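You operate a simulated robot arm through the tools that you are given. There is no shell and no other tool.

You are at the controls of a simulated two-armed robot. One attempt, no reset.

Task
Drain the wash tub, refill it to the blue line and pump the fleece in it free of suds.
Fine: no soap; watch water and suds go; the fleece stays in the tub, the others where they lie; drain, tap and pump end shut off. Where these are worked on the way, their far stop is far enough and under half their travel is too little: blue tap.
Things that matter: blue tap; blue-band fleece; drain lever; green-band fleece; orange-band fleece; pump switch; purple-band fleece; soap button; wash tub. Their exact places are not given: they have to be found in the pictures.

Only the result counts: the job must be done as asked and must still hold three seconds after the hand-in. Knocking over, shifting, dropping, spilling or breaking anything else fails it.

Robot
Two 7-joint arms with two-finger parallel grippers on one trunk, hanging from a carriage that runs on a rail from [1, -2103] to [0, 77] (x, y) and turns from -5.044 to 6.964 rad about z. Base frame: it is fixed where the carriage stands at the start and does not move with it; the origin is on the floor, on the carriage's upright axis, x ahead of it, y to its left, z up. Readings come in mm, rad, newtons and seconds.
The left shoulder is at the start at [40, 161, 1238], the right one opposite. With the tool pointing down near the work surface each hand reaches from about 100 to 640 mm from the robot's upright axis, wherever it stands, measured 20 degrees to its own side. Places, roughly: blue tap [800, 100, 1100]; blue-band fleece [-250, 2000, 500]; drain lever [700, -100, 900]; orange-band fleece [750, 1000, 750]; pump switch [700, 0, 900]; soap button [1000, -200, 1100]; wash tub [800, 0, 1000]. Payload 4.4 kg a hand.
Tool frame (each hand has its own): the origin (TCP) lies between the finger pads and is the grasp point; the fingertips stand 23 mm ahead of it; z points along the fingers, y is the line along which they close. Largest opening 94 mm; finger width 38, thickness 10; the body of the gripper, 54 by 96 mm, starts 39 mm behind the TCP.
Orientation is that of the tool frame in the base frame, as a unit quaternion [x, y, z, w]. With the fingers straight down and closing along the base's y, the tool's x points along the base's -x, its y along +y and its z along -z.

Tools
- The arms move only by the tool servo_tool. It takes "left_targets", "right_targets" or both (then of equal length, played together; a hand with none holds still); each is a list of rows, each an object (a shift or turn left out is 0, a gripper value left out holds the last) with "delta_pos": the shift along the base's x, y, z in units of 500 mm (1.0 is 500 mm), a list of three; "rot": the turn, a rotation vector about the base's x, y, z in units of 180 degrees (1.0 is 180 degrees), a list of three; "fingers": the finger opening in mm, from 0 to 94. In form: [{"delta_pos": [dx, dy, dz], "rot": [rx, ry, rz], "fingers": fingers}, ...]. A call has 1 to 20 rows; each row is the pose to reach, as a shift and turn from the pose commanded when the call began. A call with a number of a shift or a turn outside -1 to 1 is refused whole. A row lasts 0.2 s, in which the tool goes at most 50 mm and 0.15 rad; a call with a longer step from one row to the next is refused whole, and so is a gripper value outside its range. Where a pose cannot be reached the arm comes as near as it can. A force on the tool above 40 N (or 10 N above the force at the start of the call, whichever is more), or a blocked arm, ends the call early, and 0.2 s more pass. Each finger travels about 45 mm/s and halts on what it meets, pressing with about 31 N; the grip force reading is that of the motor and also rises with nothing between the fingers. The clock runs only during rows and for 0.2 s after the last one: add rows that repeat a pose to give the fingers time. The reply holds the time, the measured pose of the TCP, the force on the tool along the base axes, the opening and the grip force, in the units named above and with some noise, with the torque about the TCP (base axes, N m) and any sound that the robot's microphone picked up.
- Cameras (640 x 400 px; columns grow to the right, rows downward): "scene" is now at [247.6, -2.2, 1549.3]; the picture's right is [0.01, -1.00, 0.00], its down [-0.56, -0.01, -0.83] and it looks along [0.83, 0.01, -0.56] (base axes); focal length 251 px, centre (320, 200). "left" rides on the left gripper at [86, -16, -74] in its tool frame; the picture's right is [0.18, 0.98, 0.00], its down [-0.58, 0.11, -0.81] and it looks along [-0.79, 0.15, 0.59] (tool axes); focal length 243 px, centre (320, 200). "right" rides on the right gripper at [86, 16, -74] in its tool frame; the picture's right is [-0.18, 0.98, 0.00], its down [-0.58, -0.11, -0.81] and it looks along [-0.79, -0.15, 0.59] (tool axes); focal length 243 px, centre (320, 200).
- grab_frame(camera): a new picture of that camera. The clock stands still meanwhile.
- slide_trunk(by): slides the trunk up (or, below 0, down) by that many mm; the arms and the scene camera ride with it, the base frame stays. It gives what a move gives, with no picture.
- base_move(legs): drives the robot by 1 to 6 legs, each [ahead, left, turn to the left] in mm, mm and rad, along the robot's own axes; the way and the turn of a leg run together, so that a leg with both is an arc; at most 1500 mm and 3.142 rad a leg. The arms and the cameras ride along, it lands a little off, and it stops where it bumps. It keeps to its track: a leg is cut to what the track allows. It gives what a move gives.
- pan_tilt(pan, tilt): turns the head with the scene camera to pan (to the left, within 1.501 rad either way) and tilt (down, from -0.506 to 1.204), counted from straight ahead of the robot. It gives what a move gives.
- pixel_to_xyz(camera, pixels): for up to 12 pixels [column, row] of the newest picture of that camera ("zoom" is the newest enlarged one), the place [x, y, z] in the base frame of the surface seen there, good to about 2 mm. The clock stands still meanwhile.
- inspect(camera, box): a new picture of the part [left, top, right, bottom] of that camera's present view, enlarged. The clock stands still meanwhile.
- job_done(): hands the job in; it is judged then, once.

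Unless the task says otherwise, let go and move clear before handing in.

The tools are called after "Request:" as name(argument=value, ...) on one line, values as JSON. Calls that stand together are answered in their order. servo_tool: Moves the arms, as the interface text tells. Its arguments: {"type":"object","properties":{"left_targets":{"type":"array"},"right_targets":{"type":"array"}},"required":[]} The other tools are called the same way: slide_trunk (by) slides the trunk up or down; base_move (legs) drives the base; pan_tilt (pan, tilt) turns the head that bears the scene camera; grab_frame (camera) takes a picture; pixel_to_xyz (camera, pixels) gives the place of the surface under pixels of a picture; inspect (camera, box) takes an enlarged picture of a part of a camera's view; job_done () hands the job in.

At the start:

```text
clock: 0.0
left_eef_pos: [577.8, 225.7, 1418.4]
left_orientation: [0.001, 1.0, 0.001, 0.0]
left_contact_force: [-0.4, -0.2, 0.9]
left_torque: [0.03, 0.05, -0.06]
left_grip_width: 94.0
left_gripper_force: 0.1
right_eef_pos: [578.4, -269.0, 1382.8]
right_orientation: [0.0, 1.0, -0.001, 0.0]
right_contact_force: [-0.1, -0.1, -0.5]
right_torque: [0.02, 0.02, 0.01]
right_grip_width: 94.0
right_gripper_force: 0.1
trunk travel left (down, up): [-375.0, 395.0]
robot x, y, heading: [-0.3, -3.6, 0.003]
head pan, tilt: [0.009, 0.592]
```

scene: 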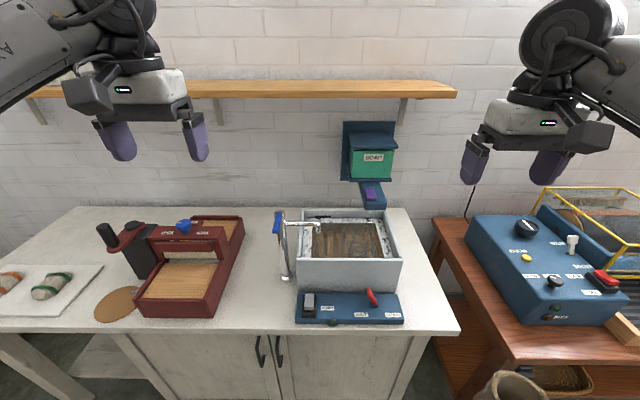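
right: 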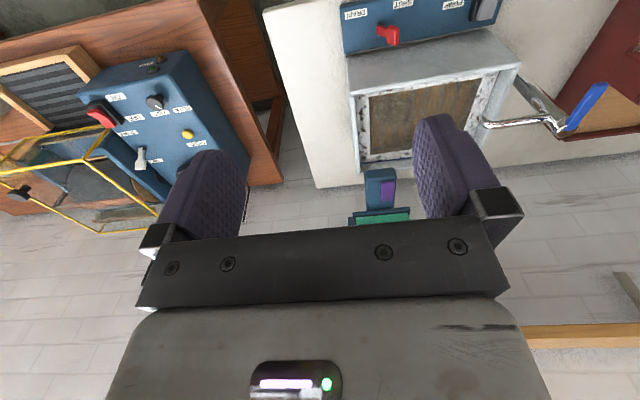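
left: 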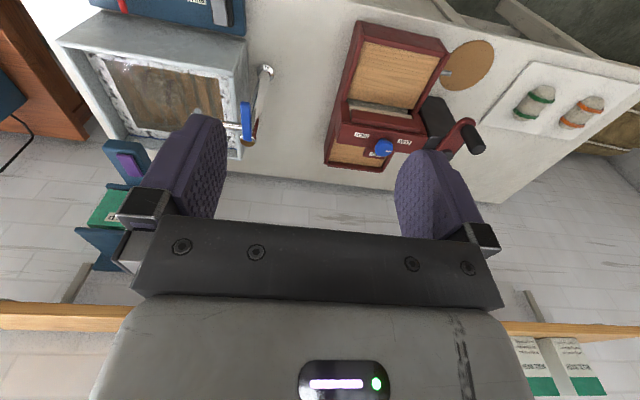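

The scene picture shows the tub around pixel (350,250), the blue tap handle at (278,225), a panel with a pump switch (310,302) and red drain lever (371,297), and the soap dispenser at (370,190). I will take enlarged views to read the labels.

Request:
inspect(camera="scene", box=[260, 190, 420, 340])

Request:
inspect(camera="scene", box=[290, 280, 410, 330])

```text
2.67 times, centred on (340, 265) of scene
```

zoom: 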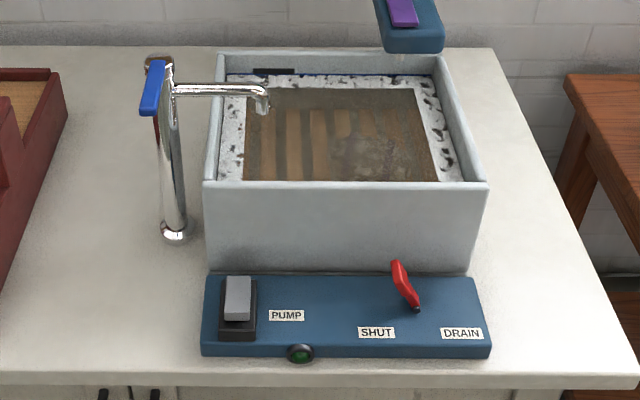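

```text
5.33 times, centred on (350, 305) of scene
```

zoom: 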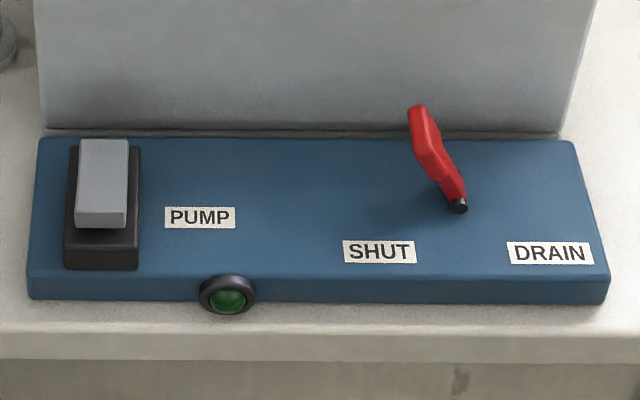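

The lever's pivot is near zoom pixel (458,206) and its tip near (418,110), leaning to the SHUT side. The pump rocker is at (103,180) and its lamp at (228,297). I'll get the 3D places of these.

Request:
pixel_to_xyz(camera="zoom", pixels=[[418, 110], [430, 140], [445, 180], [460, 207], [103, 145], [103, 180], [103, 215], [103, 250], [228, 300], [378, 252], [552, 253], [300, 180]])

Request:
inspect(camera="scene", box=[265, 195, 345, 245])

```text
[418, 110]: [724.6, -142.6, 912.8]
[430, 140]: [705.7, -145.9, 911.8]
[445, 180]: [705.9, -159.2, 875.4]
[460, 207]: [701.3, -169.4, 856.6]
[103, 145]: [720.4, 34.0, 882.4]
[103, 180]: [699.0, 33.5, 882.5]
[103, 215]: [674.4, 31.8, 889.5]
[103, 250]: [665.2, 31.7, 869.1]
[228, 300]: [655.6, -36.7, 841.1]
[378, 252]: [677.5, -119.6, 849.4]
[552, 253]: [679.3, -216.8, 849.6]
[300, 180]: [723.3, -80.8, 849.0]
```

```text
8.00 times, centred on (305, 220) of scene
```

zoom: 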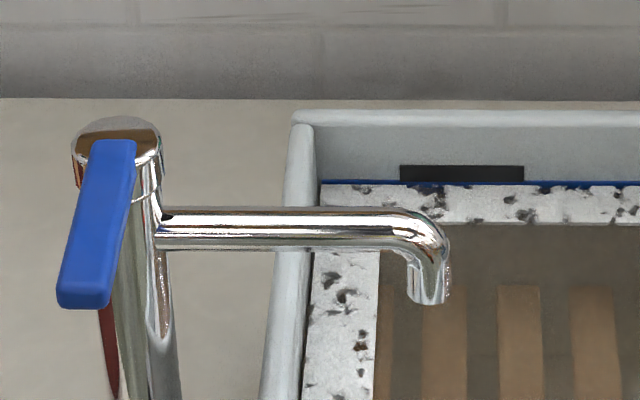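

The zoom shows the tap's handle as a blue blade from (110,145) to (85,300) on top of the chrome post. The blue line in the tub is at about (400,185), where the water and suds already stand. I'll get the tap and tub coordinates.

Request:
pixel_to_xyz(camera="zoom", pixels=[[115, 150], [105, 190], [95, 240], [85, 290], [85, 303], [105, 125], [440, 300], [200, 225], [470, 172], [560, 183], [500, 205], [455, 320]])

Request:
inspect(camera="left", box=[60, 0, 300, 200])

Request:
inspect(camera="right", box=[330, 0, 620, 200])

```text
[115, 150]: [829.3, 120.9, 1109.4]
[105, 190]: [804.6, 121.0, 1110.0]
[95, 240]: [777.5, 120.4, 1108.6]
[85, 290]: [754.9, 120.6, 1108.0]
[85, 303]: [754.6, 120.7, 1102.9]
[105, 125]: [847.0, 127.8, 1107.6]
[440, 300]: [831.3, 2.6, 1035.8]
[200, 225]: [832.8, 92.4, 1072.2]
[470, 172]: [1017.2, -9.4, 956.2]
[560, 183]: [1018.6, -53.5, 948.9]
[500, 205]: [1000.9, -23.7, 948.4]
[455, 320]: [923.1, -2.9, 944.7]
```

```text
2.00 times, centred on (180, 100) of left
```

zoom: 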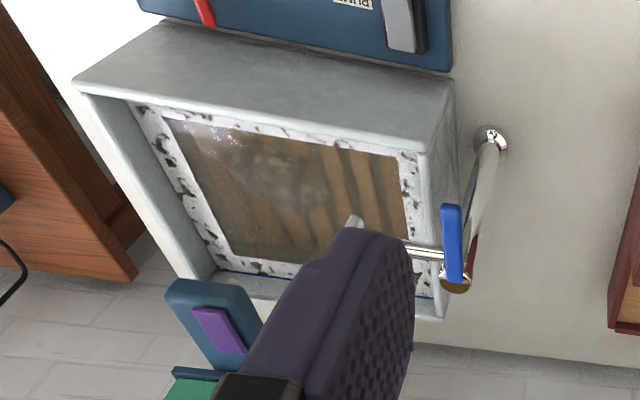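

```text
2.00 times, centred on (475, 100) of right
```

zoom: 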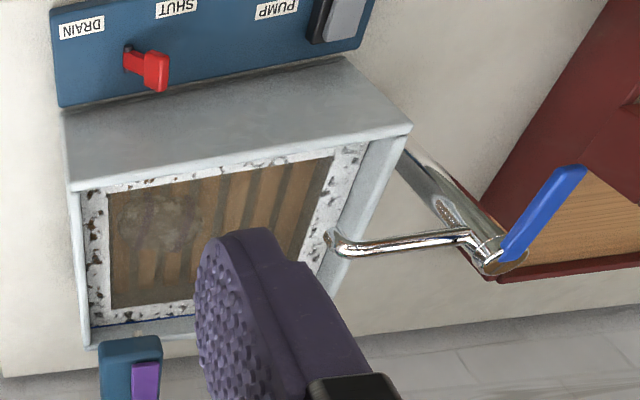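

Tap post is at about [832,120], with the handle running from x≈835 to x≈752 at z≈1109, pointing toward me. The water sits at z≈945–949. Next I'll measure the tub rim, lever and panel more closely.

Request:
inspect(camera="scene", box=[260, 190, 420, 340])

Request:
pixel_to_xyz(camera="zoom", pixels=[[345, 185], [345, 200], [345, 260], [215, 190], [480, 190], [455, 120], [214, 110], [340, 62], [270, 72], [345, 355], [172, 235], [240, 130]])

Request:
inspect(camera="scene", box=[300, 205, 396, 265])

```text
2.67 times, centred on (340, 265) of scene
```

zoom: 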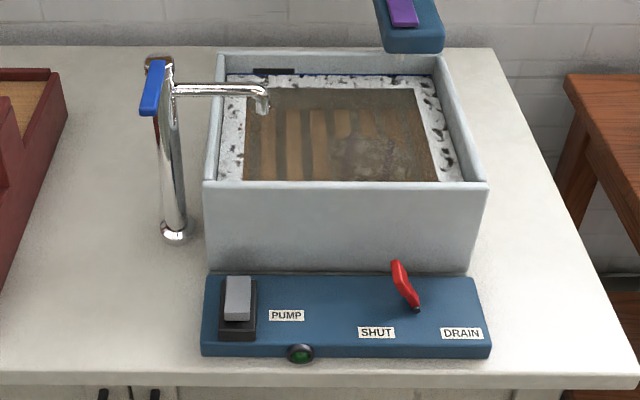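

```text
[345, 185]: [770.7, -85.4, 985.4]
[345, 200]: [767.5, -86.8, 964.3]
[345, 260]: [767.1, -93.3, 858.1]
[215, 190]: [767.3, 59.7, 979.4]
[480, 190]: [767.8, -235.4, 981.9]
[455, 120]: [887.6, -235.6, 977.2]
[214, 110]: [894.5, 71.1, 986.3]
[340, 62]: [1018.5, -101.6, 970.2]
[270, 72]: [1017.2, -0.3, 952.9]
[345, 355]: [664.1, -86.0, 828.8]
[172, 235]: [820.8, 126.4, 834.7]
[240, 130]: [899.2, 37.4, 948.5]
```

```text
6.67 times, centred on (348, 235) of scene
```

zoom: 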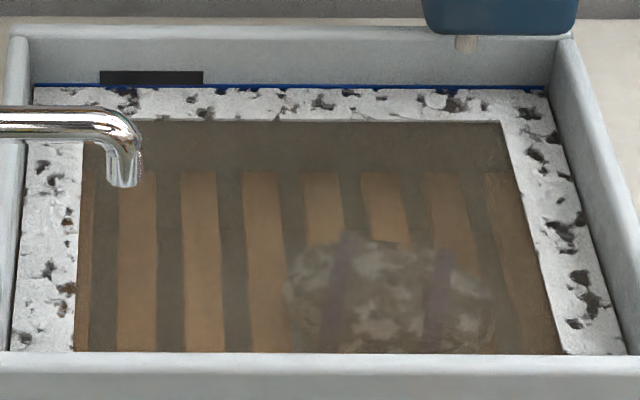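

The tub rim is at z≈986 with its front wall at x≈767. The panel top is at z≈849, and the lever tip is near [715,-144,915]. I'll bring the right hand, tilted 45° forward with the fingers half open, to a spot in front of and above the lever, then check.

Request:
servo_tool(right_targets=[{"delta_pos": [0.018, 0.03, -0.083], "rot": [0, -0.031, 0], "fingers": 60}, {"delta_pos": [0.036, 0.06, -0.166], "rot": [0, -0.062, 0], "fingers": 60}, {"delta_pos": [0.054, 0.09, -0.249], "rot": [0, -0.093, 0], "fingers": 60}, {"delta_pos": [0.07, 0.12, -0.332], "rot": [0, -0.124, 0], "fingers": 60}, {"delta_pos": [0.09, 0.15, -0.415], "rot": [0, -0.155, 0], "fingers": 60}, {"delta_pos": [0.108, 0.18, -0.498], "rot": [0, -0.186, 0], "fingers": 60}, {"delta_pos": [0.126, 0.21, -0.581], "rot": [0, -0.217, 0], "fingers": 60}, {"delta_pos": [0.144, 0.238, -0.666], "rot": [0, -0.25, 0], "fingers": 60}, {"delta_pos": [0.144, 0.238, -0.666], "rot": [0, -0.25, 0], "fingers": 60}])

Request:
grab_frame(camera="right")

Request:
grab_frame(camera="scene")

```text
clock: 2.0
left_eef_pos: [578.4, 225.2, 1419.2]
left_orientation: [0.0, 1.0, 0.0, 0.0]
left_contact_force: [0.3, 0.4, 0.5]
left_torque: [0.01, 0.02, -0.02]
left_grip_width: 94.1
left_gripper_force: 0.1
right_eef_pos: [651.4, -149.9, 1048.8]
right_orientation: [0.0, 0.924, 0.0, 0.383]
right_contact_force: [-0.3, 0.0, 0.7]
right_torque: [-0.02, -0.02, 0.0]
right_grip_width: 60.0
right_gripper_force: 0.1
trunk travel left (down, up): [-375.0, 395.0]
robot x, y, heading: [-1.1, 0.0, -0.001]
head pan, tilt: [0.009, 0.592]
```

```text
taken
```

right: 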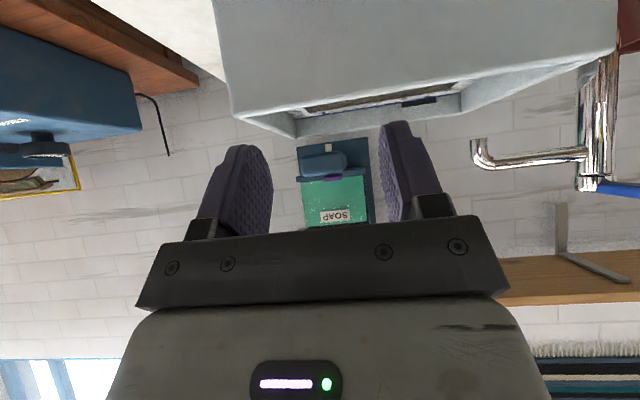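

```text
taken
```

scene: 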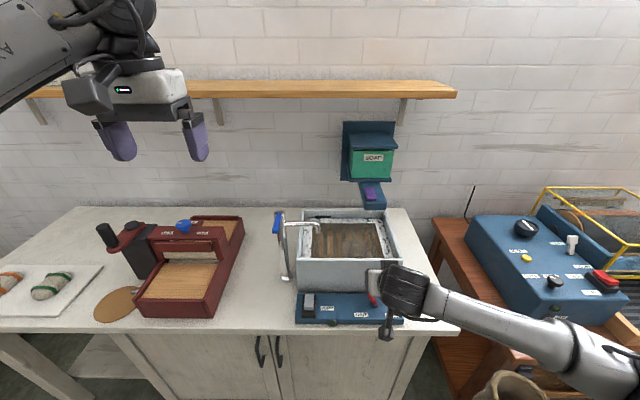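

The right hand reached [651,-150,1049] at a 45° tilt without contact. I'll lower the open fingers around the lever head near [708,-148,905], stopping first just above it to check alignment.

Request:
servo_tool(right_targets=[{"delta_pos": [0.03, 0.002, -0.08]}, {"delta_pos": [0.07, 0.004, -0.15]}, {"delta_pos": [0.09, 0.004, -0.2]}, {"delta_pos": [0.09, 0.004, -0.2]}])

Request:
grab_frame(camera="right")

Request:
inspect(camera="scene", box=[280, 250, 440, 350])

```text
clock: 3.0
left_eef_pos: [580.1, 225.5, 1417.8]
left_orientation: [0.0, 1.0, 0.0, 0.0]
left_contact_force: [0.5, -0.1, 0.0]
left_torque: [0.01, 0.01, 0.0]
left_grip_width: 93.9
left_gripper_force: 0.0
right_eef_pos: [695.7, -147.1, 949.0]
right_orientation: [0.0, 0.924, 0.0, 0.382]
right_contact_force: [0.4, 0.6, -0.3]
right_torque: [-0.02, 0.03, 0.0]
right_grip_width: 60.1
right_gripper_force: 0.1
trunk travel left (down, up): [-375.0, 395.0]
robot x, y, heading: [-0.6, -2.4, 0.003]
head pan, tilt: [0.009, 0.592]
```

```text
taken
```

right: 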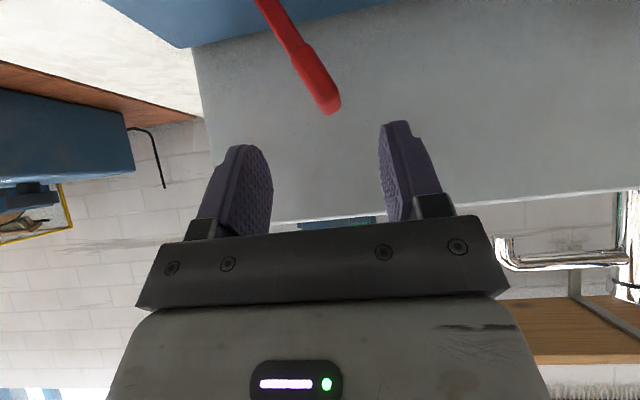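

```text
4.00 times, centred on (360, 300) of scene
```

zoom: 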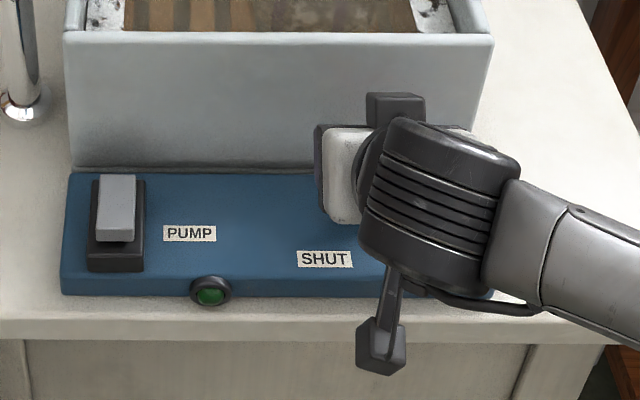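

The right camera shows the red lever head at (328,100), centred between the fingertips at (250,150) and (395,130). I'll lower around it.

Request:
servo_tool(right_targets=[{"delta_pos": [0.012, 0, -0.045]}, {"delta_pos": [0.024, 0, -0.09]}, {"delta_pos": [0.024, 0, -0.09]}])

Request:
grab_frame(camera="right")

```text
clock: 3.8
left_eef_pos: [579.9, 226.2, 1418.1]
left_orientation: [0.0, 1.0, 0.0, 0.0]
left_contact_force: [-0.2, -0.2, 0.7]
left_torque: [0.0, 0.04, 0.01]
left_grip_width: 94.0
left_gripper_force: 0.0
right_eef_pos: [708.3, -147.9, 902.4]
right_orientation: [0.0, 0.924, 0.0, 0.383]
right_contact_force: [-0.1, 0.7, -0.1]
right_torque: [-0.04, 0.03, 0.01]
right_grip_width: 59.9
right_gripper_force: 0.1
trunk travel left (down, up): [-375.0, 395.0]
robot x, y, heading: [2.0, 0.6, 0.003]
head pan, tilt: [0.009, 0.592]
```

```text
taken
```

right: 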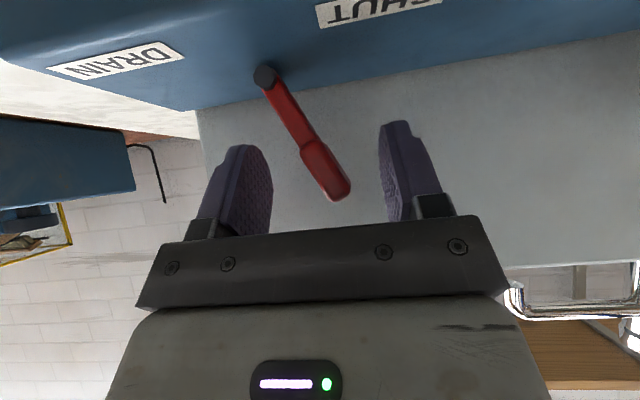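

The lever head at (335,185) is between the fingers, with its pivot at (265,78). I'll measure the lever's geometry before pushing it.

Request:
pixel_to_xyz(camera="right", pixels=[[265, 75], [280, 95], [295, 125], [318, 160], [335, 190], [345, 185], [322, 178]])

```text
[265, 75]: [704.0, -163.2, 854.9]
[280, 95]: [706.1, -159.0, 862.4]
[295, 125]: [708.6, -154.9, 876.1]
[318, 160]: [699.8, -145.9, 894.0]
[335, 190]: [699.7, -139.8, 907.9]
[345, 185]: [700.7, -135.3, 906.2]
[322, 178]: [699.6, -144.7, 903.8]
```

The lever pivots near y≈-165, z≈853, and its head is at y≈-140, z≈908, about 25° toward SHUT. I'll sweep the fingers right so the left finger pushes it toward DRAIN.

Request:
servo_tool(right_targets=[{"delta_pos": [0, -0.02, 0]}, {"delta_pos": [0, -0.04, 0]}, {"delta_pos": [0, -0.06, 0]}, {"delta_pos": [0, -0.08, 0]}, {"delta_pos": [0, -0.095, 0]}])

Request:
grab_frame(camera="right")

```text
clock: 5.0
left_eef_pos: [578.0, 225.3, 1418.0]
left_orientation: [0.001, 1.0, 0.0, 0.0]
left_contact_force: [-0.3, -0.1, -0.8]
left_torque: [-0.03, 0.02, 0.01]
left_grip_width: 94.2
left_gripper_force: 0.0
right_eef_pos: [708.9, -195.4, 904.1]
right_orientation: [0.0, 0.924, -0.001, 0.383]
right_contact_force: [-0.8, 0.4, 0.7]
right_torque: [0.02, 0.02, 0.0]
right_grip_width: 60.1
right_gripper_force: 0.1
trunk travel left (down, up): [-375.0, 395.0]
robot x, y, heading: [-3.6, 1.2, -0.001]
head pan, tilt: [0.009, 0.592]
```

```text
taken
```

right: 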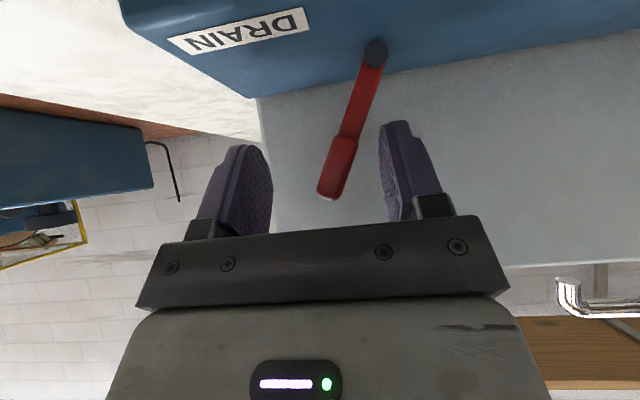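

The lever has snapped over and now leans toward DRAIN: head at (335,180), pivot at (375,52), and no force on the fingers. I'll check its angle and look at the tub water.

Request:
pixel_to_xyz(camera="right", pixels=[[375, 52], [340, 160], [330, 192]])

Request:
inspect(camera="scene", box=[260, 190, 420, 290])

```text
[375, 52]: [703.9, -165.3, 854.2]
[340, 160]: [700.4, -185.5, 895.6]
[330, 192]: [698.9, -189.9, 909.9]
```

```text
4.00 times, centred on (340, 240) of scene
```

zoom: 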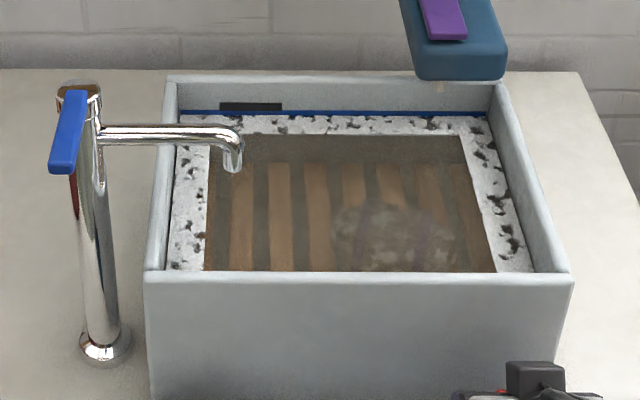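

The lever now leans about 25° to the DRAIN side, and a blue line shows just above the suds at (330,112), so the level is dropping. While it drains, I'll bring the left hand near the tap for a close look and let time pass.

Request:
servo_tool(left_targets=[{"delta_pos": [0.014, -0.02, -0.06], "rot": [0, -0.027, 0], "fingers": 60}, {"delta_pos": [0.028, -0.04, -0.12], "rot": [0, -0.054, 0]}, {"delta_pos": [0.042, -0.06, -0.18], "rot": [0, -0.081, 0]}, {"delta_pos": [0.056, -0.08, -0.24], "rot": [0, -0.108, 0]}, {"delta_pos": [0.07, -0.1, -0.3], "rot": [0, -0.135, 0]}, {"delta_pos": [0.084, -0.12, -0.36], "rot": [0, -0.162, 0]}, {"delta_pos": [0.098, -0.14, -0.42], "rot": [0, -0.189, 0]}, {"delta_pos": [0.112, -0.16, -0.48], "rot": [0, -0.216, 0]}, {"delta_pos": [0.126, -0.18, -0.54], "rot": [0, -0.243, 0]}, {"delta_pos": [0.134, -0.19, -0.576], "rot": [0, -0.25, 0]}, {"delta_pos": [0.134, -0.19, -0.576], "rot": [0, -0.25, 0]}])

Request:
grab_frame(camera="left")

Request:
inspect(camera="scene", box=[260, 190, 420, 290])

```text
clock: 7.4
left_eef_pos: [646.0, 131.1, 1129.9]
left_orientation: [0.0, 0.924, 0.0, 0.382]
left_contact_force: [0.0, -1.0, 0.4]
left_torque: [0.0, 0.05, -0.01]
left_grip_width: 60.0
left_gripper_force: 0.1
right_eef_pos: [707.3, -196.0, 904.2]
right_orientation: [0.0, 0.924, 0.0, 0.383]
right_contact_force: [0.3, 0.6, 1.3]
right_torque: [0.02, 0.02, -0.01]
right_grip_width: 60.2
right_gripper_force: 0.1
trunk travel left (down, up): [-375.0, 395.0]
robot x, y, heading: [-1.2, -4.1, -0.0]
head pan, tilt: [0.009, 0.592]
```

```text
taken
```

left: 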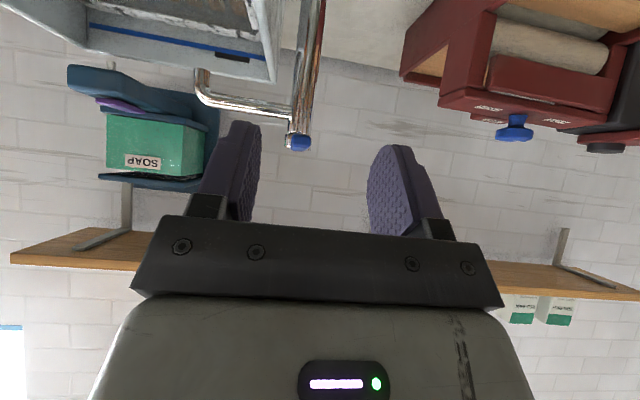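

```text
4.00 times, centred on (340, 240) of scene
```

zoom: 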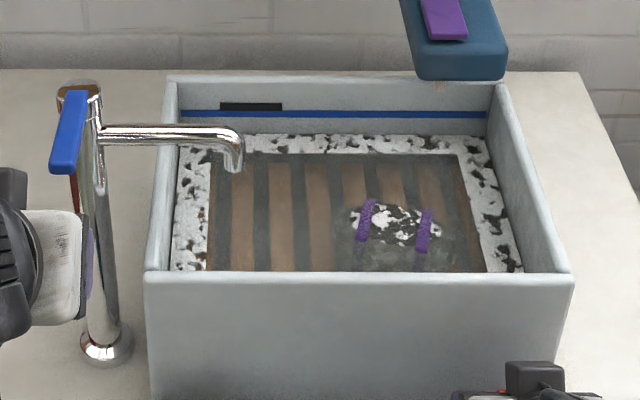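

The water has dropped well below the blue line and the purple-band fleece is emerging at zoom (400,225). In the left camera the tap handle is seen end-on at (298,143). I'll enlarge it to judge how it turns.

Request:
inspect(camera="left", box=[240, 60, 368, 160])

Request:
pixel_to_xyz(camera="zoom", pixels=[[290, 400], [280, 390], [310, 420], [260, 400]])

```text
4.00 times, centred on (304, 110) of left
```

zoom: 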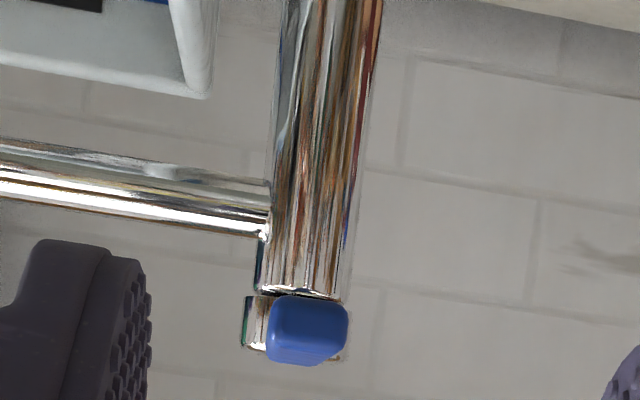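

```text
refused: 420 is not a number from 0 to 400
```

The enlarged view (upside down) shows a seam at (300,292) between the post and a cap that carries the blue handle, so it looks as if it turns about the vertical. I'll measure the handle's end face.

Request:
pixel_to_xyz(camera="zoom", pixels=[[310, 302], [310, 330], [310, 358], [272, 330], [345, 330], [257, 330], [310, 280], [310, 150], [250, 200]])

Request:
servo_tool(right_targets=[{"delta_pos": [0, 0, 0]}, {"delta_pos": [0, 0, 0]}, {"delta_pos": [0, 0, 0]}, {"delta_pos": [0, 0, 0]}, {"delta_pos": [0, 0, 0]}, {"delta_pos": [0, 0, 0]}, {"delta_pos": [0, 0, 0]}, {"delta_pos": [0, 0, 0]}, {"delta_pos": [0, 0, 0]}, {"delta_pos": [0, 0, 0]}])

Request:
inspect(camera="scene", box=[260, 190, 420, 290])

```text
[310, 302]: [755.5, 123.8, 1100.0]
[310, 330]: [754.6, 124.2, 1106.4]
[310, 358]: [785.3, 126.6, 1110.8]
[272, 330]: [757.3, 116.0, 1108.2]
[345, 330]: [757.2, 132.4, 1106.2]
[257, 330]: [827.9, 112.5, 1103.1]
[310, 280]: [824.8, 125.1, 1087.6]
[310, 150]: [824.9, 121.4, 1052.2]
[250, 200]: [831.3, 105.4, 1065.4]
```

```text
clock: 9.6
left_eef_pos: [645.9, 132.0, 1130.4]
left_orientation: [0.0, 0.924, 0.001, 0.382]
left_contact_force: [0.1, 0.1, 0.0]
left_torque: [-0.01, -0.01, 0.01]
left_grip_width: 60.4
left_gripper_force: 0.1
right_eef_pos: [707.3, -194.9, 904.9]
right_orientation: [0.0, 0.924, 0.0, 0.383]
right_contact_force: [-0.3, -1.1, -0.5]
right_torque: [-0.01, 0.0, 0.01]
right_grip_width: 60.1
right_gripper_force: 0.1
trunk travel left (down, up): [-375.0, 395.0]
robot x, y, heading: [-0.3, -3.7, -0.002]
head pan, tilt: [0.009, 0.592]
```

```text
4.00 times, centred on (340, 240) of scene
```

zoom: 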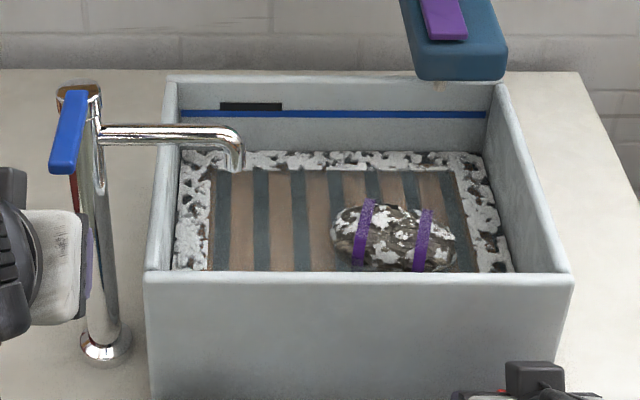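

The handle is about 16 mm wide (y 115–132) and 11 mm thick (z 1099–1111), with its end at x≈754. The water is lower still. I'll wait another 4 s.

Request:
servo_tool(right_targets=[{"delta_pos": [0, 0, 0]}, {"delta_pos": [0, 0, 0]}, {"delta_pos": [0, 0, 0]}, {"delta_pos": [0, 0, 0]}, {"delta_pos": [0, 0, 0]}, {"delta_pos": [0, 0, 0]}, {"delta_pos": [0, 0, 0]}, {"delta_pos": [0, 0, 0]}, {"delta_pos": [0, 0, 0]}, {"delta_pos": [0, 0, 0]}, {"delta_pos": [0, 0, 0]}, {"delta_pos": [0, 0, 0]}, {"delta_pos": [0, 0, 0]}, {"delta_pos": [0, 0, 0]}, {"delta_pos": [0, 0, 0]}, {"delta_pos": [0, 0, 0]}, {"delta_pos": [0, 0, 0]}, {"delta_pos": [0, 0, 0]}, {"delta_pos": [0, 0, 0]}, {"delta_pos": [0, 0, 0]}])

Request:
inspect(camera="scene", box=[260, 190, 420, 290])

Request:
pixel_to_xyz(camera="zoom", pixels=[[280, 230], [275, 200], [450, 180], [390, 240], [190, 250], [330, 112]])

```text
clock: 13.8
left_eef_pos: [647.1, 131.3, 1130.1]
left_orientation: [0.0, 0.924, 0.0, 0.383]
left_contact_force: [0.9, 0.1, 0.7]
left_torque: [0.0, -0.03, 0.03]
left_grip_width: 59.9
left_gripper_force: 0.0
right_eef_pos: [708.1, -196.4, 906.3]
right_orientation: [0.001, 0.924, -0.001, 0.383]
right_contact_force: [0.4, 0.7, 0.9]
right_torque: [0.02, 0.0, -0.02]
right_grip_width: 60.0
right_gripper_force: 0.0
trunk travel left (down, up): [-375.0, 395.0]
robot x, y, heading: [3.5, -1.6, -0.001]
head pan, tilt: [0.009, 0.592]
```

```text
4.00 times, centred on (340, 240) of scene
```

zoom: 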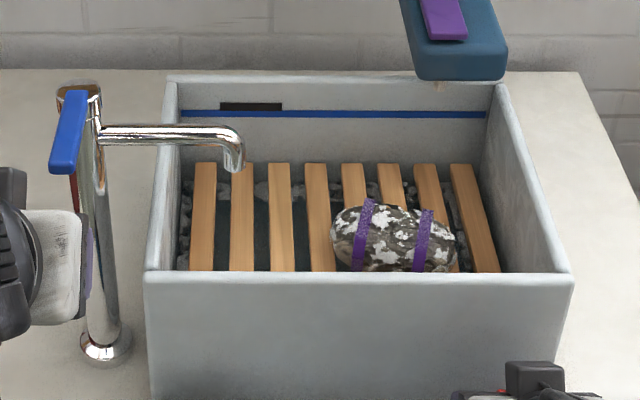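

```text
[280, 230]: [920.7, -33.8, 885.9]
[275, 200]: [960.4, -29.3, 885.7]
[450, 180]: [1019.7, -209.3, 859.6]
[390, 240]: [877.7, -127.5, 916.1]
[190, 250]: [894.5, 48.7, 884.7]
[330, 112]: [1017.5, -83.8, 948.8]
```

The water has dropped below the slats (z≈886) and some suds remain between them. I'll keep draining for another 4 s.

Request:
servo_tool(right_targets=[{"delta_pos": [0, 0, 0]}, {"delta_pos": [0, 0, 0]}, {"delta_pos": [0, 0, 0]}, {"delta_pos": [0, 0, 0]}, {"delta_pos": [0, 0, 0]}, {"delta_pos": [0, 0, 0]}, {"delta_pos": [0, 0, 0]}, {"delta_pos": [0, 0, 0]}, {"delta_pos": [0, 0, 0]}, {"delta_pos": [0, 0, 0]}, {"delta_pos": [0, 0, 0]}, {"delta_pos": [0, 0, 0]}, {"delta_pos": [0, 0, 0]}, {"delta_pos": [0, 0, 0]}, {"delta_pos": [0, 0, 0]}, {"delta_pos": [0, 0, 0]}, {"delta_pos": [0, 0, 0]}, {"delta_pos": [0, 0, 0]}, {"delta_pos": [0, 0, 0]}, {"delta_pos": [0, 0, 0]}])

Request:
inspect(camera="scene", box=[300, 205, 396, 265])

```text
clock: 18.0
left_eef_pos: [646.9, 131.8, 1130.7]
left_orientation: [0.0, 0.924, 0.0, 0.382]
left_contact_force: [-0.1, -0.3, -0.4]
left_torque: [-0.01, 0.0, 0.02]
left_grip_width: 60.2
left_gripper_force: 0.1
right_eef_pos: [707.0, -194.9, 904.6]
right_orientation: [0.0, 0.924, 0.0, 0.383]
right_contact_force: [0.0, -0.5, -0.7]
right_torque: [0.02, 0.0, -0.04]
right_grip_width: 60.1
right_gripper_force: 0.0
trunk travel left (down, up): [-375.0, 395.0]
robot x, y, heading: [-3.4, -5.4, 0.0]
head pan, tilt: [0.009, 0.592]
```

```text
6.67 times, centred on (348, 235) of scene
```

zoom: 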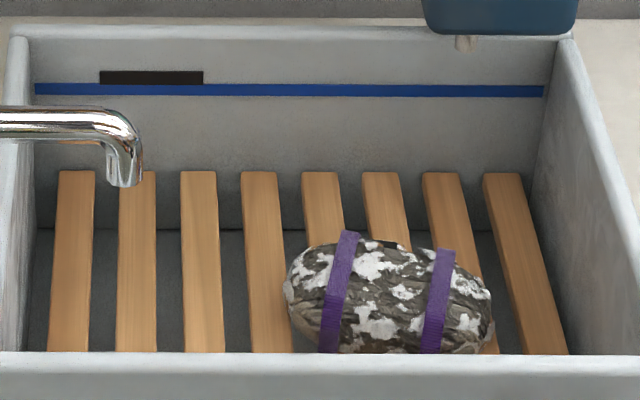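

The tub looks empty: bare grey floor shows between the slats at (110,260), and the suds-patched fleece lies at (390,295). I'll check the floor's height, then let it run 2 s more to see whether it changes.

Request:
pixel_to_xyz(camera="zoom", pixels=[[106, 260], [168, 260], [230, 260], [168, 320], [290, 200]])

Request:
servo_tool(right_targets=[{"delta_pos": [0, 0, 0]}, {"delta_pos": [0, 0, 0]}, {"delta_pos": [0, 0, 0]}, {"delta_pos": [0, 0, 0]}, {"delta_pos": [0, 0, 0]}, {"delta_pos": [0, 0, 0]}, {"delta_pos": [0, 0, 0]}, {"delta_pos": [0, 0, 0]}, {"delta_pos": [0, 0, 0]}, {"delta_pos": [0, 0, 0]}])

Request:
inspect(camera="scene", box=[300, 205, 396, 265])

Request:
pixel_to_xyz(camera="zoom", pixels=[[106, 260], [168, 260], [230, 260], [168, 320], [290, 200]])

```text
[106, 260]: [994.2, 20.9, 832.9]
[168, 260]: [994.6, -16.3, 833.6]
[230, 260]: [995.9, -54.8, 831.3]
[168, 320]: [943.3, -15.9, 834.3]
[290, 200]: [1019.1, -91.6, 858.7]
```

```text
clock: 20.2
left_eef_pos: [646.1, 131.8, 1129.7]
left_orientation: [0.001, 0.924, -0.001, 0.382]
left_contact_force: [-0.3, -0.3, -0.1]
left_torque: [-0.03, 0.01, 0.05]
left_grip_width: 59.9
left_gripper_force: 0.0
right_eef_pos: [707.9, -195.6, 904.6]
right_orientation: [0.001, 0.924, 0.0, 0.382]
right_contact_force: [0.0, -0.1, 0.0]
right_torque: [-0.02, 0.0, 0.02]
right_grip_width: 60.1
right_gripper_force: 0.0
trunk travel left (down, up): [-375.0, 395.0]
robot x, y, heading: [1.8, 0.3, -0.0]
head pan, tilt: [0.009, 0.592]
```

```text
6.67 times, centred on (348, 235) of scene
```

zoom: 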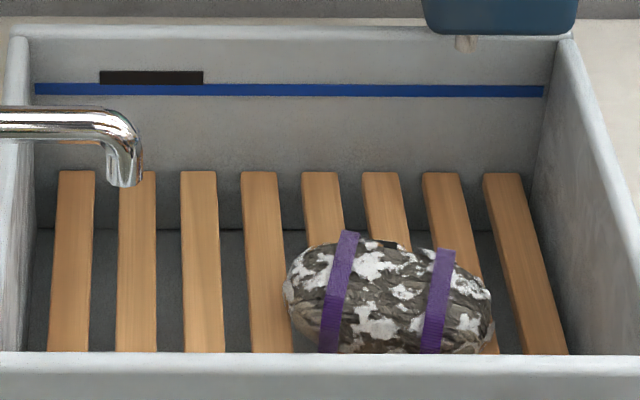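

```text
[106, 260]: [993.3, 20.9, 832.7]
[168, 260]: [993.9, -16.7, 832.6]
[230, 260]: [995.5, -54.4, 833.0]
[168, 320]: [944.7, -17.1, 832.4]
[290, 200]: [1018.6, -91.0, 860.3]
```

The floor reads z≈833 with no further change, so the tub is drained. I'll sweep the fingers left so the right finger throws the lever back to SHUT.

Request:
servo_tool(right_targets=[{"delta_pos": [0, 0.025, 0]}, {"delta_pos": [0, 0.05, 0]}, {"delta_pos": [0, 0.075, 0]}, {"delta_pos": [0, 0.1, 0]}, {"delta_pos": [0, 0.125, 0]}, {"delta_pos": [0, 0.125, 0]}])

Request:
grab_frame(camera="right")

```text
clock: 21.6
left_eef_pos: [646.6, 130.7, 1130.7]
left_orientation: [0.0, 0.924, 0.0, 0.383]
left_contact_force: [0.7, -0.4, 0.8]
left_torque: [0.0, 0.02, 0.01]
left_grip_width: 59.7
left_gripper_force: 0.2
right_eef_pos: [708.4, -132.4, 904.3]
right_orientation: [0.0, 0.924, 0.0, 0.382]
right_contact_force: [-0.4, 0.5, 0.5]
right_torque: [0.0, 0.04, -0.02]
right_grip_width: 60.1
right_gripper_force: 0.0
trunk travel left (down, up): [-375.0, 395.0]
robot x, y, heading: [3.0, -2.5, 0.003]
head pan, tilt: [0.009, 0.592]
```

```text
taken
```

right: 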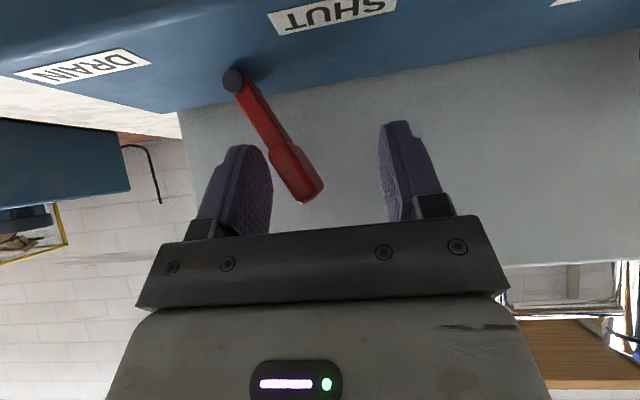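

Request:
pixel_to_xyz(camera="right", pixels=[[233, 77], [285, 160], [307, 192], [316, 188]])

```text
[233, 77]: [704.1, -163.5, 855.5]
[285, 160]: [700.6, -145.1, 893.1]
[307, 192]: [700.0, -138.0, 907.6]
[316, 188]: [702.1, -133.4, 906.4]
```

The lever head is back at y≈-138, leaning to SHUT as it did at the start, so the drain is shut. I'll lift the right hand off the lever and bring the left hand, fully open, above the tap handle.

Request:
servo_tool(right_targets=[{"delta_pos": [0, 0, 0.06]}, {"delta_pos": [0, 0, 0.14]}, {"delta_pos": [-0.04, 0, 0.2]}, {"delta_pos": [-0.08, 0, 0.24]}, {"delta_pos": [-0.08, 0, 0.24]}, {"delta_pos": [-0.08, 0, 0.24]}], left_targets=[{"delta_pos": [0.07, -0.004, 0.04], "fingers": 94}, {"delta_pos": [0.14, -0.008, 0.08]}, {"delta_pos": [0.21, -0.012, 0.08]}, {"delta_pos": [0.27, -0.016, 0.08]}, {"delta_pos": [0.27, -0.016, 0.08]}, {"delta_pos": [0.27, -0.016, 0.08]}])

Request:
grab_frame(camera="left")

Request:
grab_frame(camera="scene")

Request:
grab_frame(camera="right")

```text
clock: 23.0
left_eef_pos: [781.0, 122.5, 1169.0]
left_orientation: [0.0, 0.924, 0.001, 0.383]
left_contact_force: [0.4, -0.3, 0.3]
left_torque: [0.0, 0.01, 0.02]
left_grip_width: 94.1
left_gripper_force: 0.0
right_eef_pos: [668.2, -134.0, 1023.5]
right_orientation: [0.0, 0.924, 0.001, 0.383]
right_contact_force: [-0.2, 0.0, 0.2]
right_torque: [-0.01, -0.02, -0.01]
right_grip_width: 60.0
right_gripper_force: 0.0
trunk travel left (down, up): [-375.0, 395.0]
robot x, y, heading: [1.9, 1.2, 0.0]
head pan, tilt: [0.009, 0.592]
```

```text
taken
```

left: 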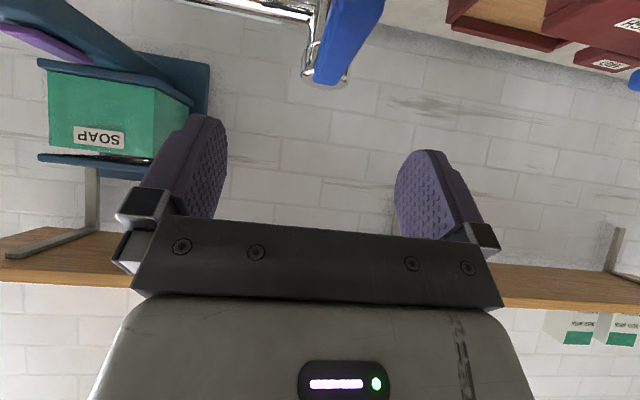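

```text
taken
```

scene: 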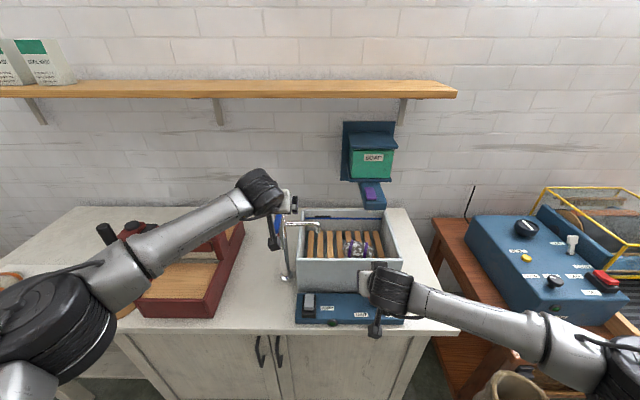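

```text
taken
```

right: 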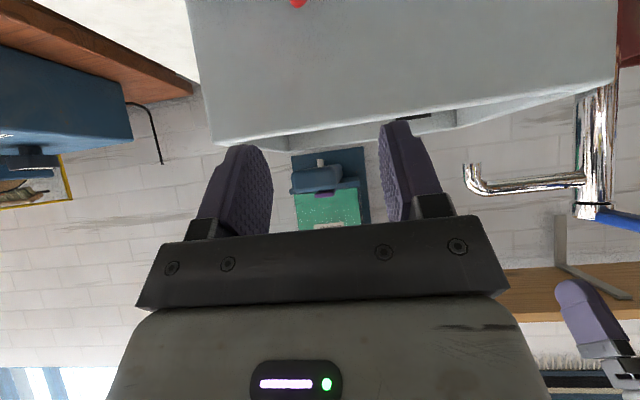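

The left fingers are open over the tap, whose handle is at (345,40) in the left view, and no forces show. The left forearm passes near the red machine in the scene, so I'll check the clearance before lowering.

Request:
pixel_to_xyz(camera="scene", pixels=[[60, 320], [110, 310], [120, 280], [180, 240], [240, 205], [150, 300], [125, 235], [183, 226], [205, 235], [20, 380], [100, 350], [160, 285]])

```text
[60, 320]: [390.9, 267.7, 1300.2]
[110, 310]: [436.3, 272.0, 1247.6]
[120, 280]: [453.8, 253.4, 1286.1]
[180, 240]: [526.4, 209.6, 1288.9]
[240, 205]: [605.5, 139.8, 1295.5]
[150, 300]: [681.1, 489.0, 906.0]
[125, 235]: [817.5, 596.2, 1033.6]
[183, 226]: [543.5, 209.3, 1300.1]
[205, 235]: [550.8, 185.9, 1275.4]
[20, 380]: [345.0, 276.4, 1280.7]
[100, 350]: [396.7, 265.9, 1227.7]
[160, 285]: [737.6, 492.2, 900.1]
```

The left forearm is at z≈1230–1300, well clear of everything. I'll lower the open fingers astride the tap handle to z≈1106.

Request:
servo_tool(left_targets=[{"delta_pos": [0, 0, -0.045]}, {"delta_pos": [0, 0, -0.09]}, {"delta_pos": [0, 0, -0.128]}, {"delta_pos": [0, 0, -0.128]}])

Request:
grab_frame(camera="left")

Request:
inspect(camera="scene", box=[260, 190, 420, 290])

```text
clock: 24.0
left_eef_pos: [781.1, 122.9, 1105.3]
left_orientation: [0.0, 0.924, 0.0, 0.382]
left_contact_force: [-0.2, -0.7, -0.2]
left_torque: [-0.04, 0.0, -0.01]
left_grip_width: 94.0
left_gripper_force: 0.1
right_eef_pos: [667.6, -132.3, 1024.3]
right_orientation: [0.0, 0.924, 0.0, 0.383]
right_contact_force: [0.3, 0.4, 0.0]
right_torque: [0.02, -0.02, -0.03]
right_grip_width: 59.8
right_gripper_force: 0.1
trunk travel left (down, up): [-375.0, 395.0]
robot x, y, heading: [-0.0, 2.4, 0.005]
head pan, tilt: [0.009, 0.592]
```

```text
taken
```

left: 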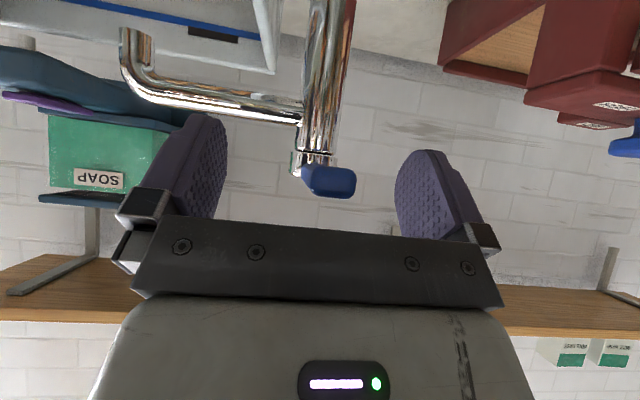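

```text
4.00 times, centred on (340, 240) of scene
```

zoom: 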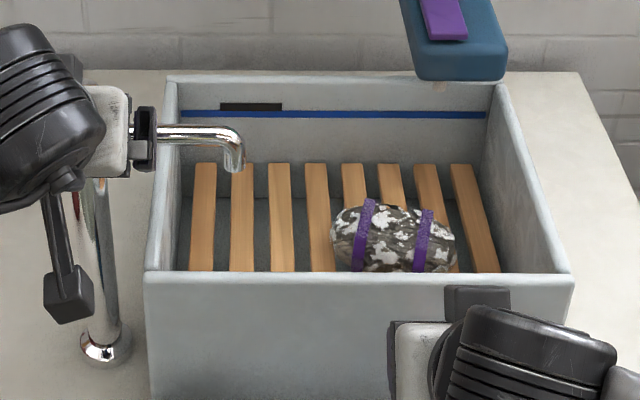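

The handle end at (330,182) sits between the open fingers with no contact. I'll push gently toward +y with the right-hand finger to see whether the handle turns that way.

Request:
servo_tool(left_targets=[{"delta_pos": [0, 0.035, 0]}, {"delta_pos": [0, 0.065, 0]}, {"delta_pos": [0, 0.078, 0]}, {"delta_pos": [0, 0.088, 0]}, {"delta_pos": [0, 0.098, 0]}, {"delta_pos": [0, 0.108, 0]}, {"delta_pos": [0, 0.118, 0]}])

Request:
grab_frame(camera="left")

```text
clock: 25.6
left_eef_pos: [780.5, 181.4, 1106.5]
left_orientation: [0.0, 0.924, 0.0, 0.383]
left_contact_force: [0.6, 0.0, -0.3]
left_torque: [-0.03, 0.0, 0.03]
left_grip_width: 93.9
left_gripper_force: 0.2
right_eef_pos: [668.6, -133.1, 1023.5]
right_orientation: [0.0, 0.924, 0.0, 0.382]
right_contact_force: [-0.6, 0.0, -0.6]
right_torque: [-0.02, -0.01, -0.01]
right_grip_width: 60.1
right_gripper_force: 0.1
trunk travel left (down, up): [-375.0, 395.0]
robot x, y, heading: [-1.6, -1.5, 0.002]
head pan, tilt: [0.009, 0.592]
```

```text
taken
```

left: 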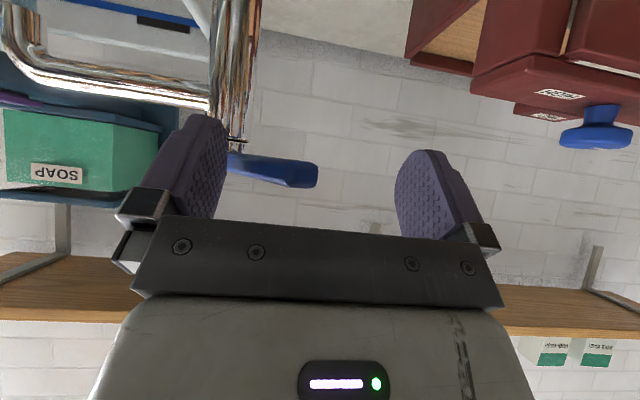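

The handle turned toward +y; it now runs from (230,165) to (315,175) with no resistance. I'll measure its angle and check for water from the spout.

Request:
pixel_to_xyz(camera="left", pixels=[[240, 160], [270, 162], [300, 165], [316, 172], [300, 182], [255, 176]])

Request:
inspect(camera="scene", box=[260, 190, 420, 290])

```text
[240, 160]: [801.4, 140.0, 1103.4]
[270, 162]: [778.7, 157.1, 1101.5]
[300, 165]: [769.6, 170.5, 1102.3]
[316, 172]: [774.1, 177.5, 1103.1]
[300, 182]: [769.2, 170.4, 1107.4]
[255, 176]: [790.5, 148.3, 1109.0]
```

```text
4.00 times, centred on (340, 240) of scene
```

zoom: 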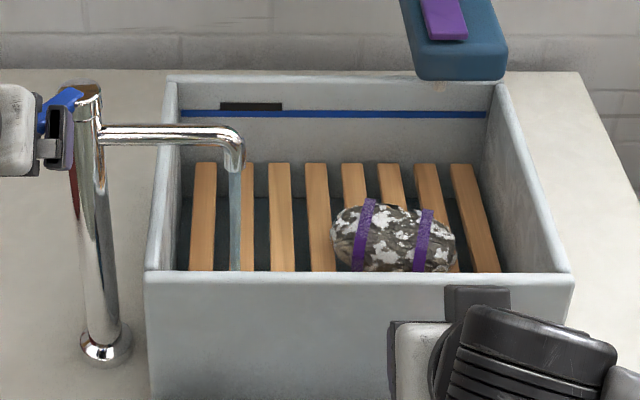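

Water is running from the spout at (235,220), and the handle has turned about 40°. I'll push on toward its far stop to be well past half travel.

Request:
servo_tool(left_targets=[{"delta_pos": [0, 0.014, 0]}, {"delta_pos": [0, 0.028, 0]}, {"delta_pos": [0, 0.042, 0]}, {"delta_pos": [0, 0.056, 0]}, {"delta_pos": [0, 0.07, 0]}])

Request:
grab_frame(camera="left")

Request:
inspect(camera="scene", box=[260, 190, 420, 290])

```text
clock: 26.8
left_eef_pos: [782.0, 216.2, 1106.7]
left_orientation: [0.0, 0.924, 0.0, 0.383]
left_contact_force: [0.2, -0.9, 0.0]
left_torque: [-0.02, 0.05, 0.01]
left_grip_width: 94.0
left_gripper_force: 0.2
right_eef_pos: [668.2, -133.1, 1022.9]
right_orientation: [0.0, 0.924, 0.0, 0.383]
right_contact_force: [0.3, 0.0, -0.4]
right_torque: [0.0, 0.0, 0.01]
right_grip_width: 59.7
right_gripper_force: 0.0
trunk travel left (down, up): [-375.0, 395.0]
robot x, y, heading: [-1.1, 1.7, 0.003]
head pan, tilt: [0.009, 0.592]
```

```text
taken
```

left: 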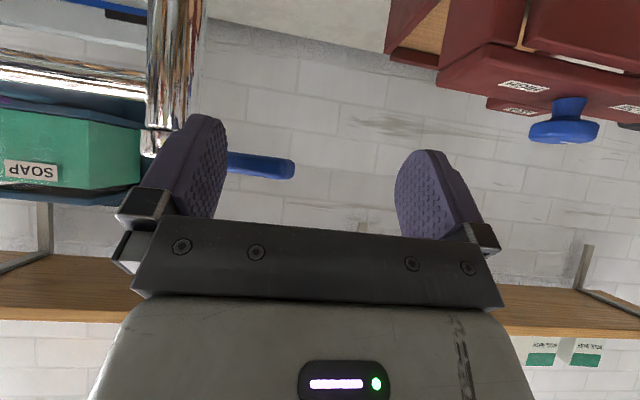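

```text
4.00 times, centred on (340, 240) of scene
```

zoom: 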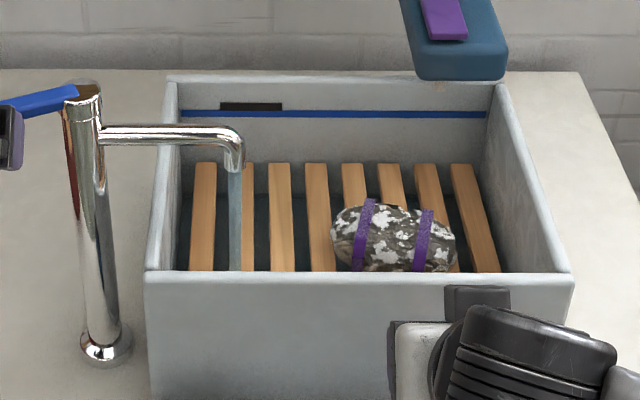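

The handle is now turned roughly 65–70° and the stream looks fuller. I'll measure the angle, then push a little further to find the far stop.

Request:
pixel_to_xyz(camera="left", pixels=[[235, 155], [260, 160], [285, 162], [294, 168], [280, 175]])

Request:
servo_tool(left_targets=[{"delta_pos": [0, 0.012, 0]}, {"delta_pos": [0.01, 0.02, 0]}, {"delta_pos": [0.02, 0.028, 0]}, {"delta_pos": [0.03, 0.036, 0]}])

Request:
grab_frame(camera="left")

Request:
inspect(camera="scene", box=[260, 190, 420, 290])

```text
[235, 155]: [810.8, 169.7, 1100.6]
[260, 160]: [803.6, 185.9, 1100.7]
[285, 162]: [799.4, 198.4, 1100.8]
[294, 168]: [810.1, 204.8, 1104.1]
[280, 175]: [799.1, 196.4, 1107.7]
```

```text
clock: 27.8
left_eef_pos: [792.4, 231.3, 1104.4]
left_orientation: [0.001, 0.924, -0.002, 0.382]
left_contact_force: [-28.9, -6.9, 8.5]
left_torque: [-0.56, -0.24, -1.51]
left_grip_width: 94.1
left_gripper_force: 0.0
right_eef_pos: [664.2, -133.4, 1022.9]
right_orientation: [0.001, 0.924, -0.001, 0.382]
right_contact_force: [0.4, 0.2, 0.1]
right_torque: [-0.02, 0.02, 0.01]
right_grip_width: 59.8
right_gripper_force: 0.0
trunk travel left (down, up): [-375.0, 395.0]
robot x, y, heading: [-1.8, 2.1, -0.001]
head pan, tilt: [0.009, 0.592]
```

```text
taken
```

left: 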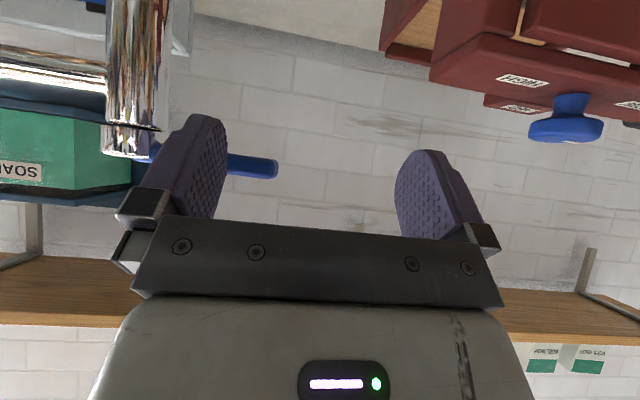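

```text
4.00 times, centred on (340, 240) of scene
```

zoom: 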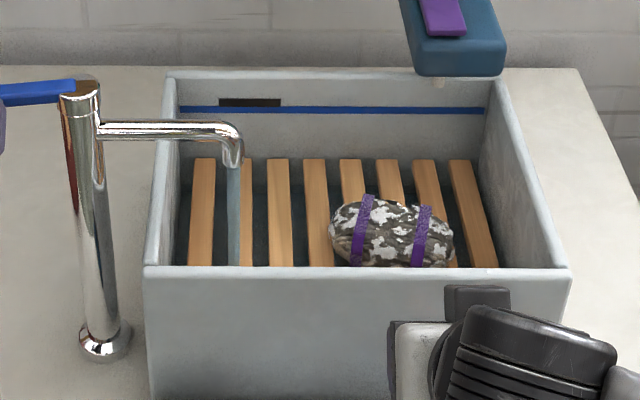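

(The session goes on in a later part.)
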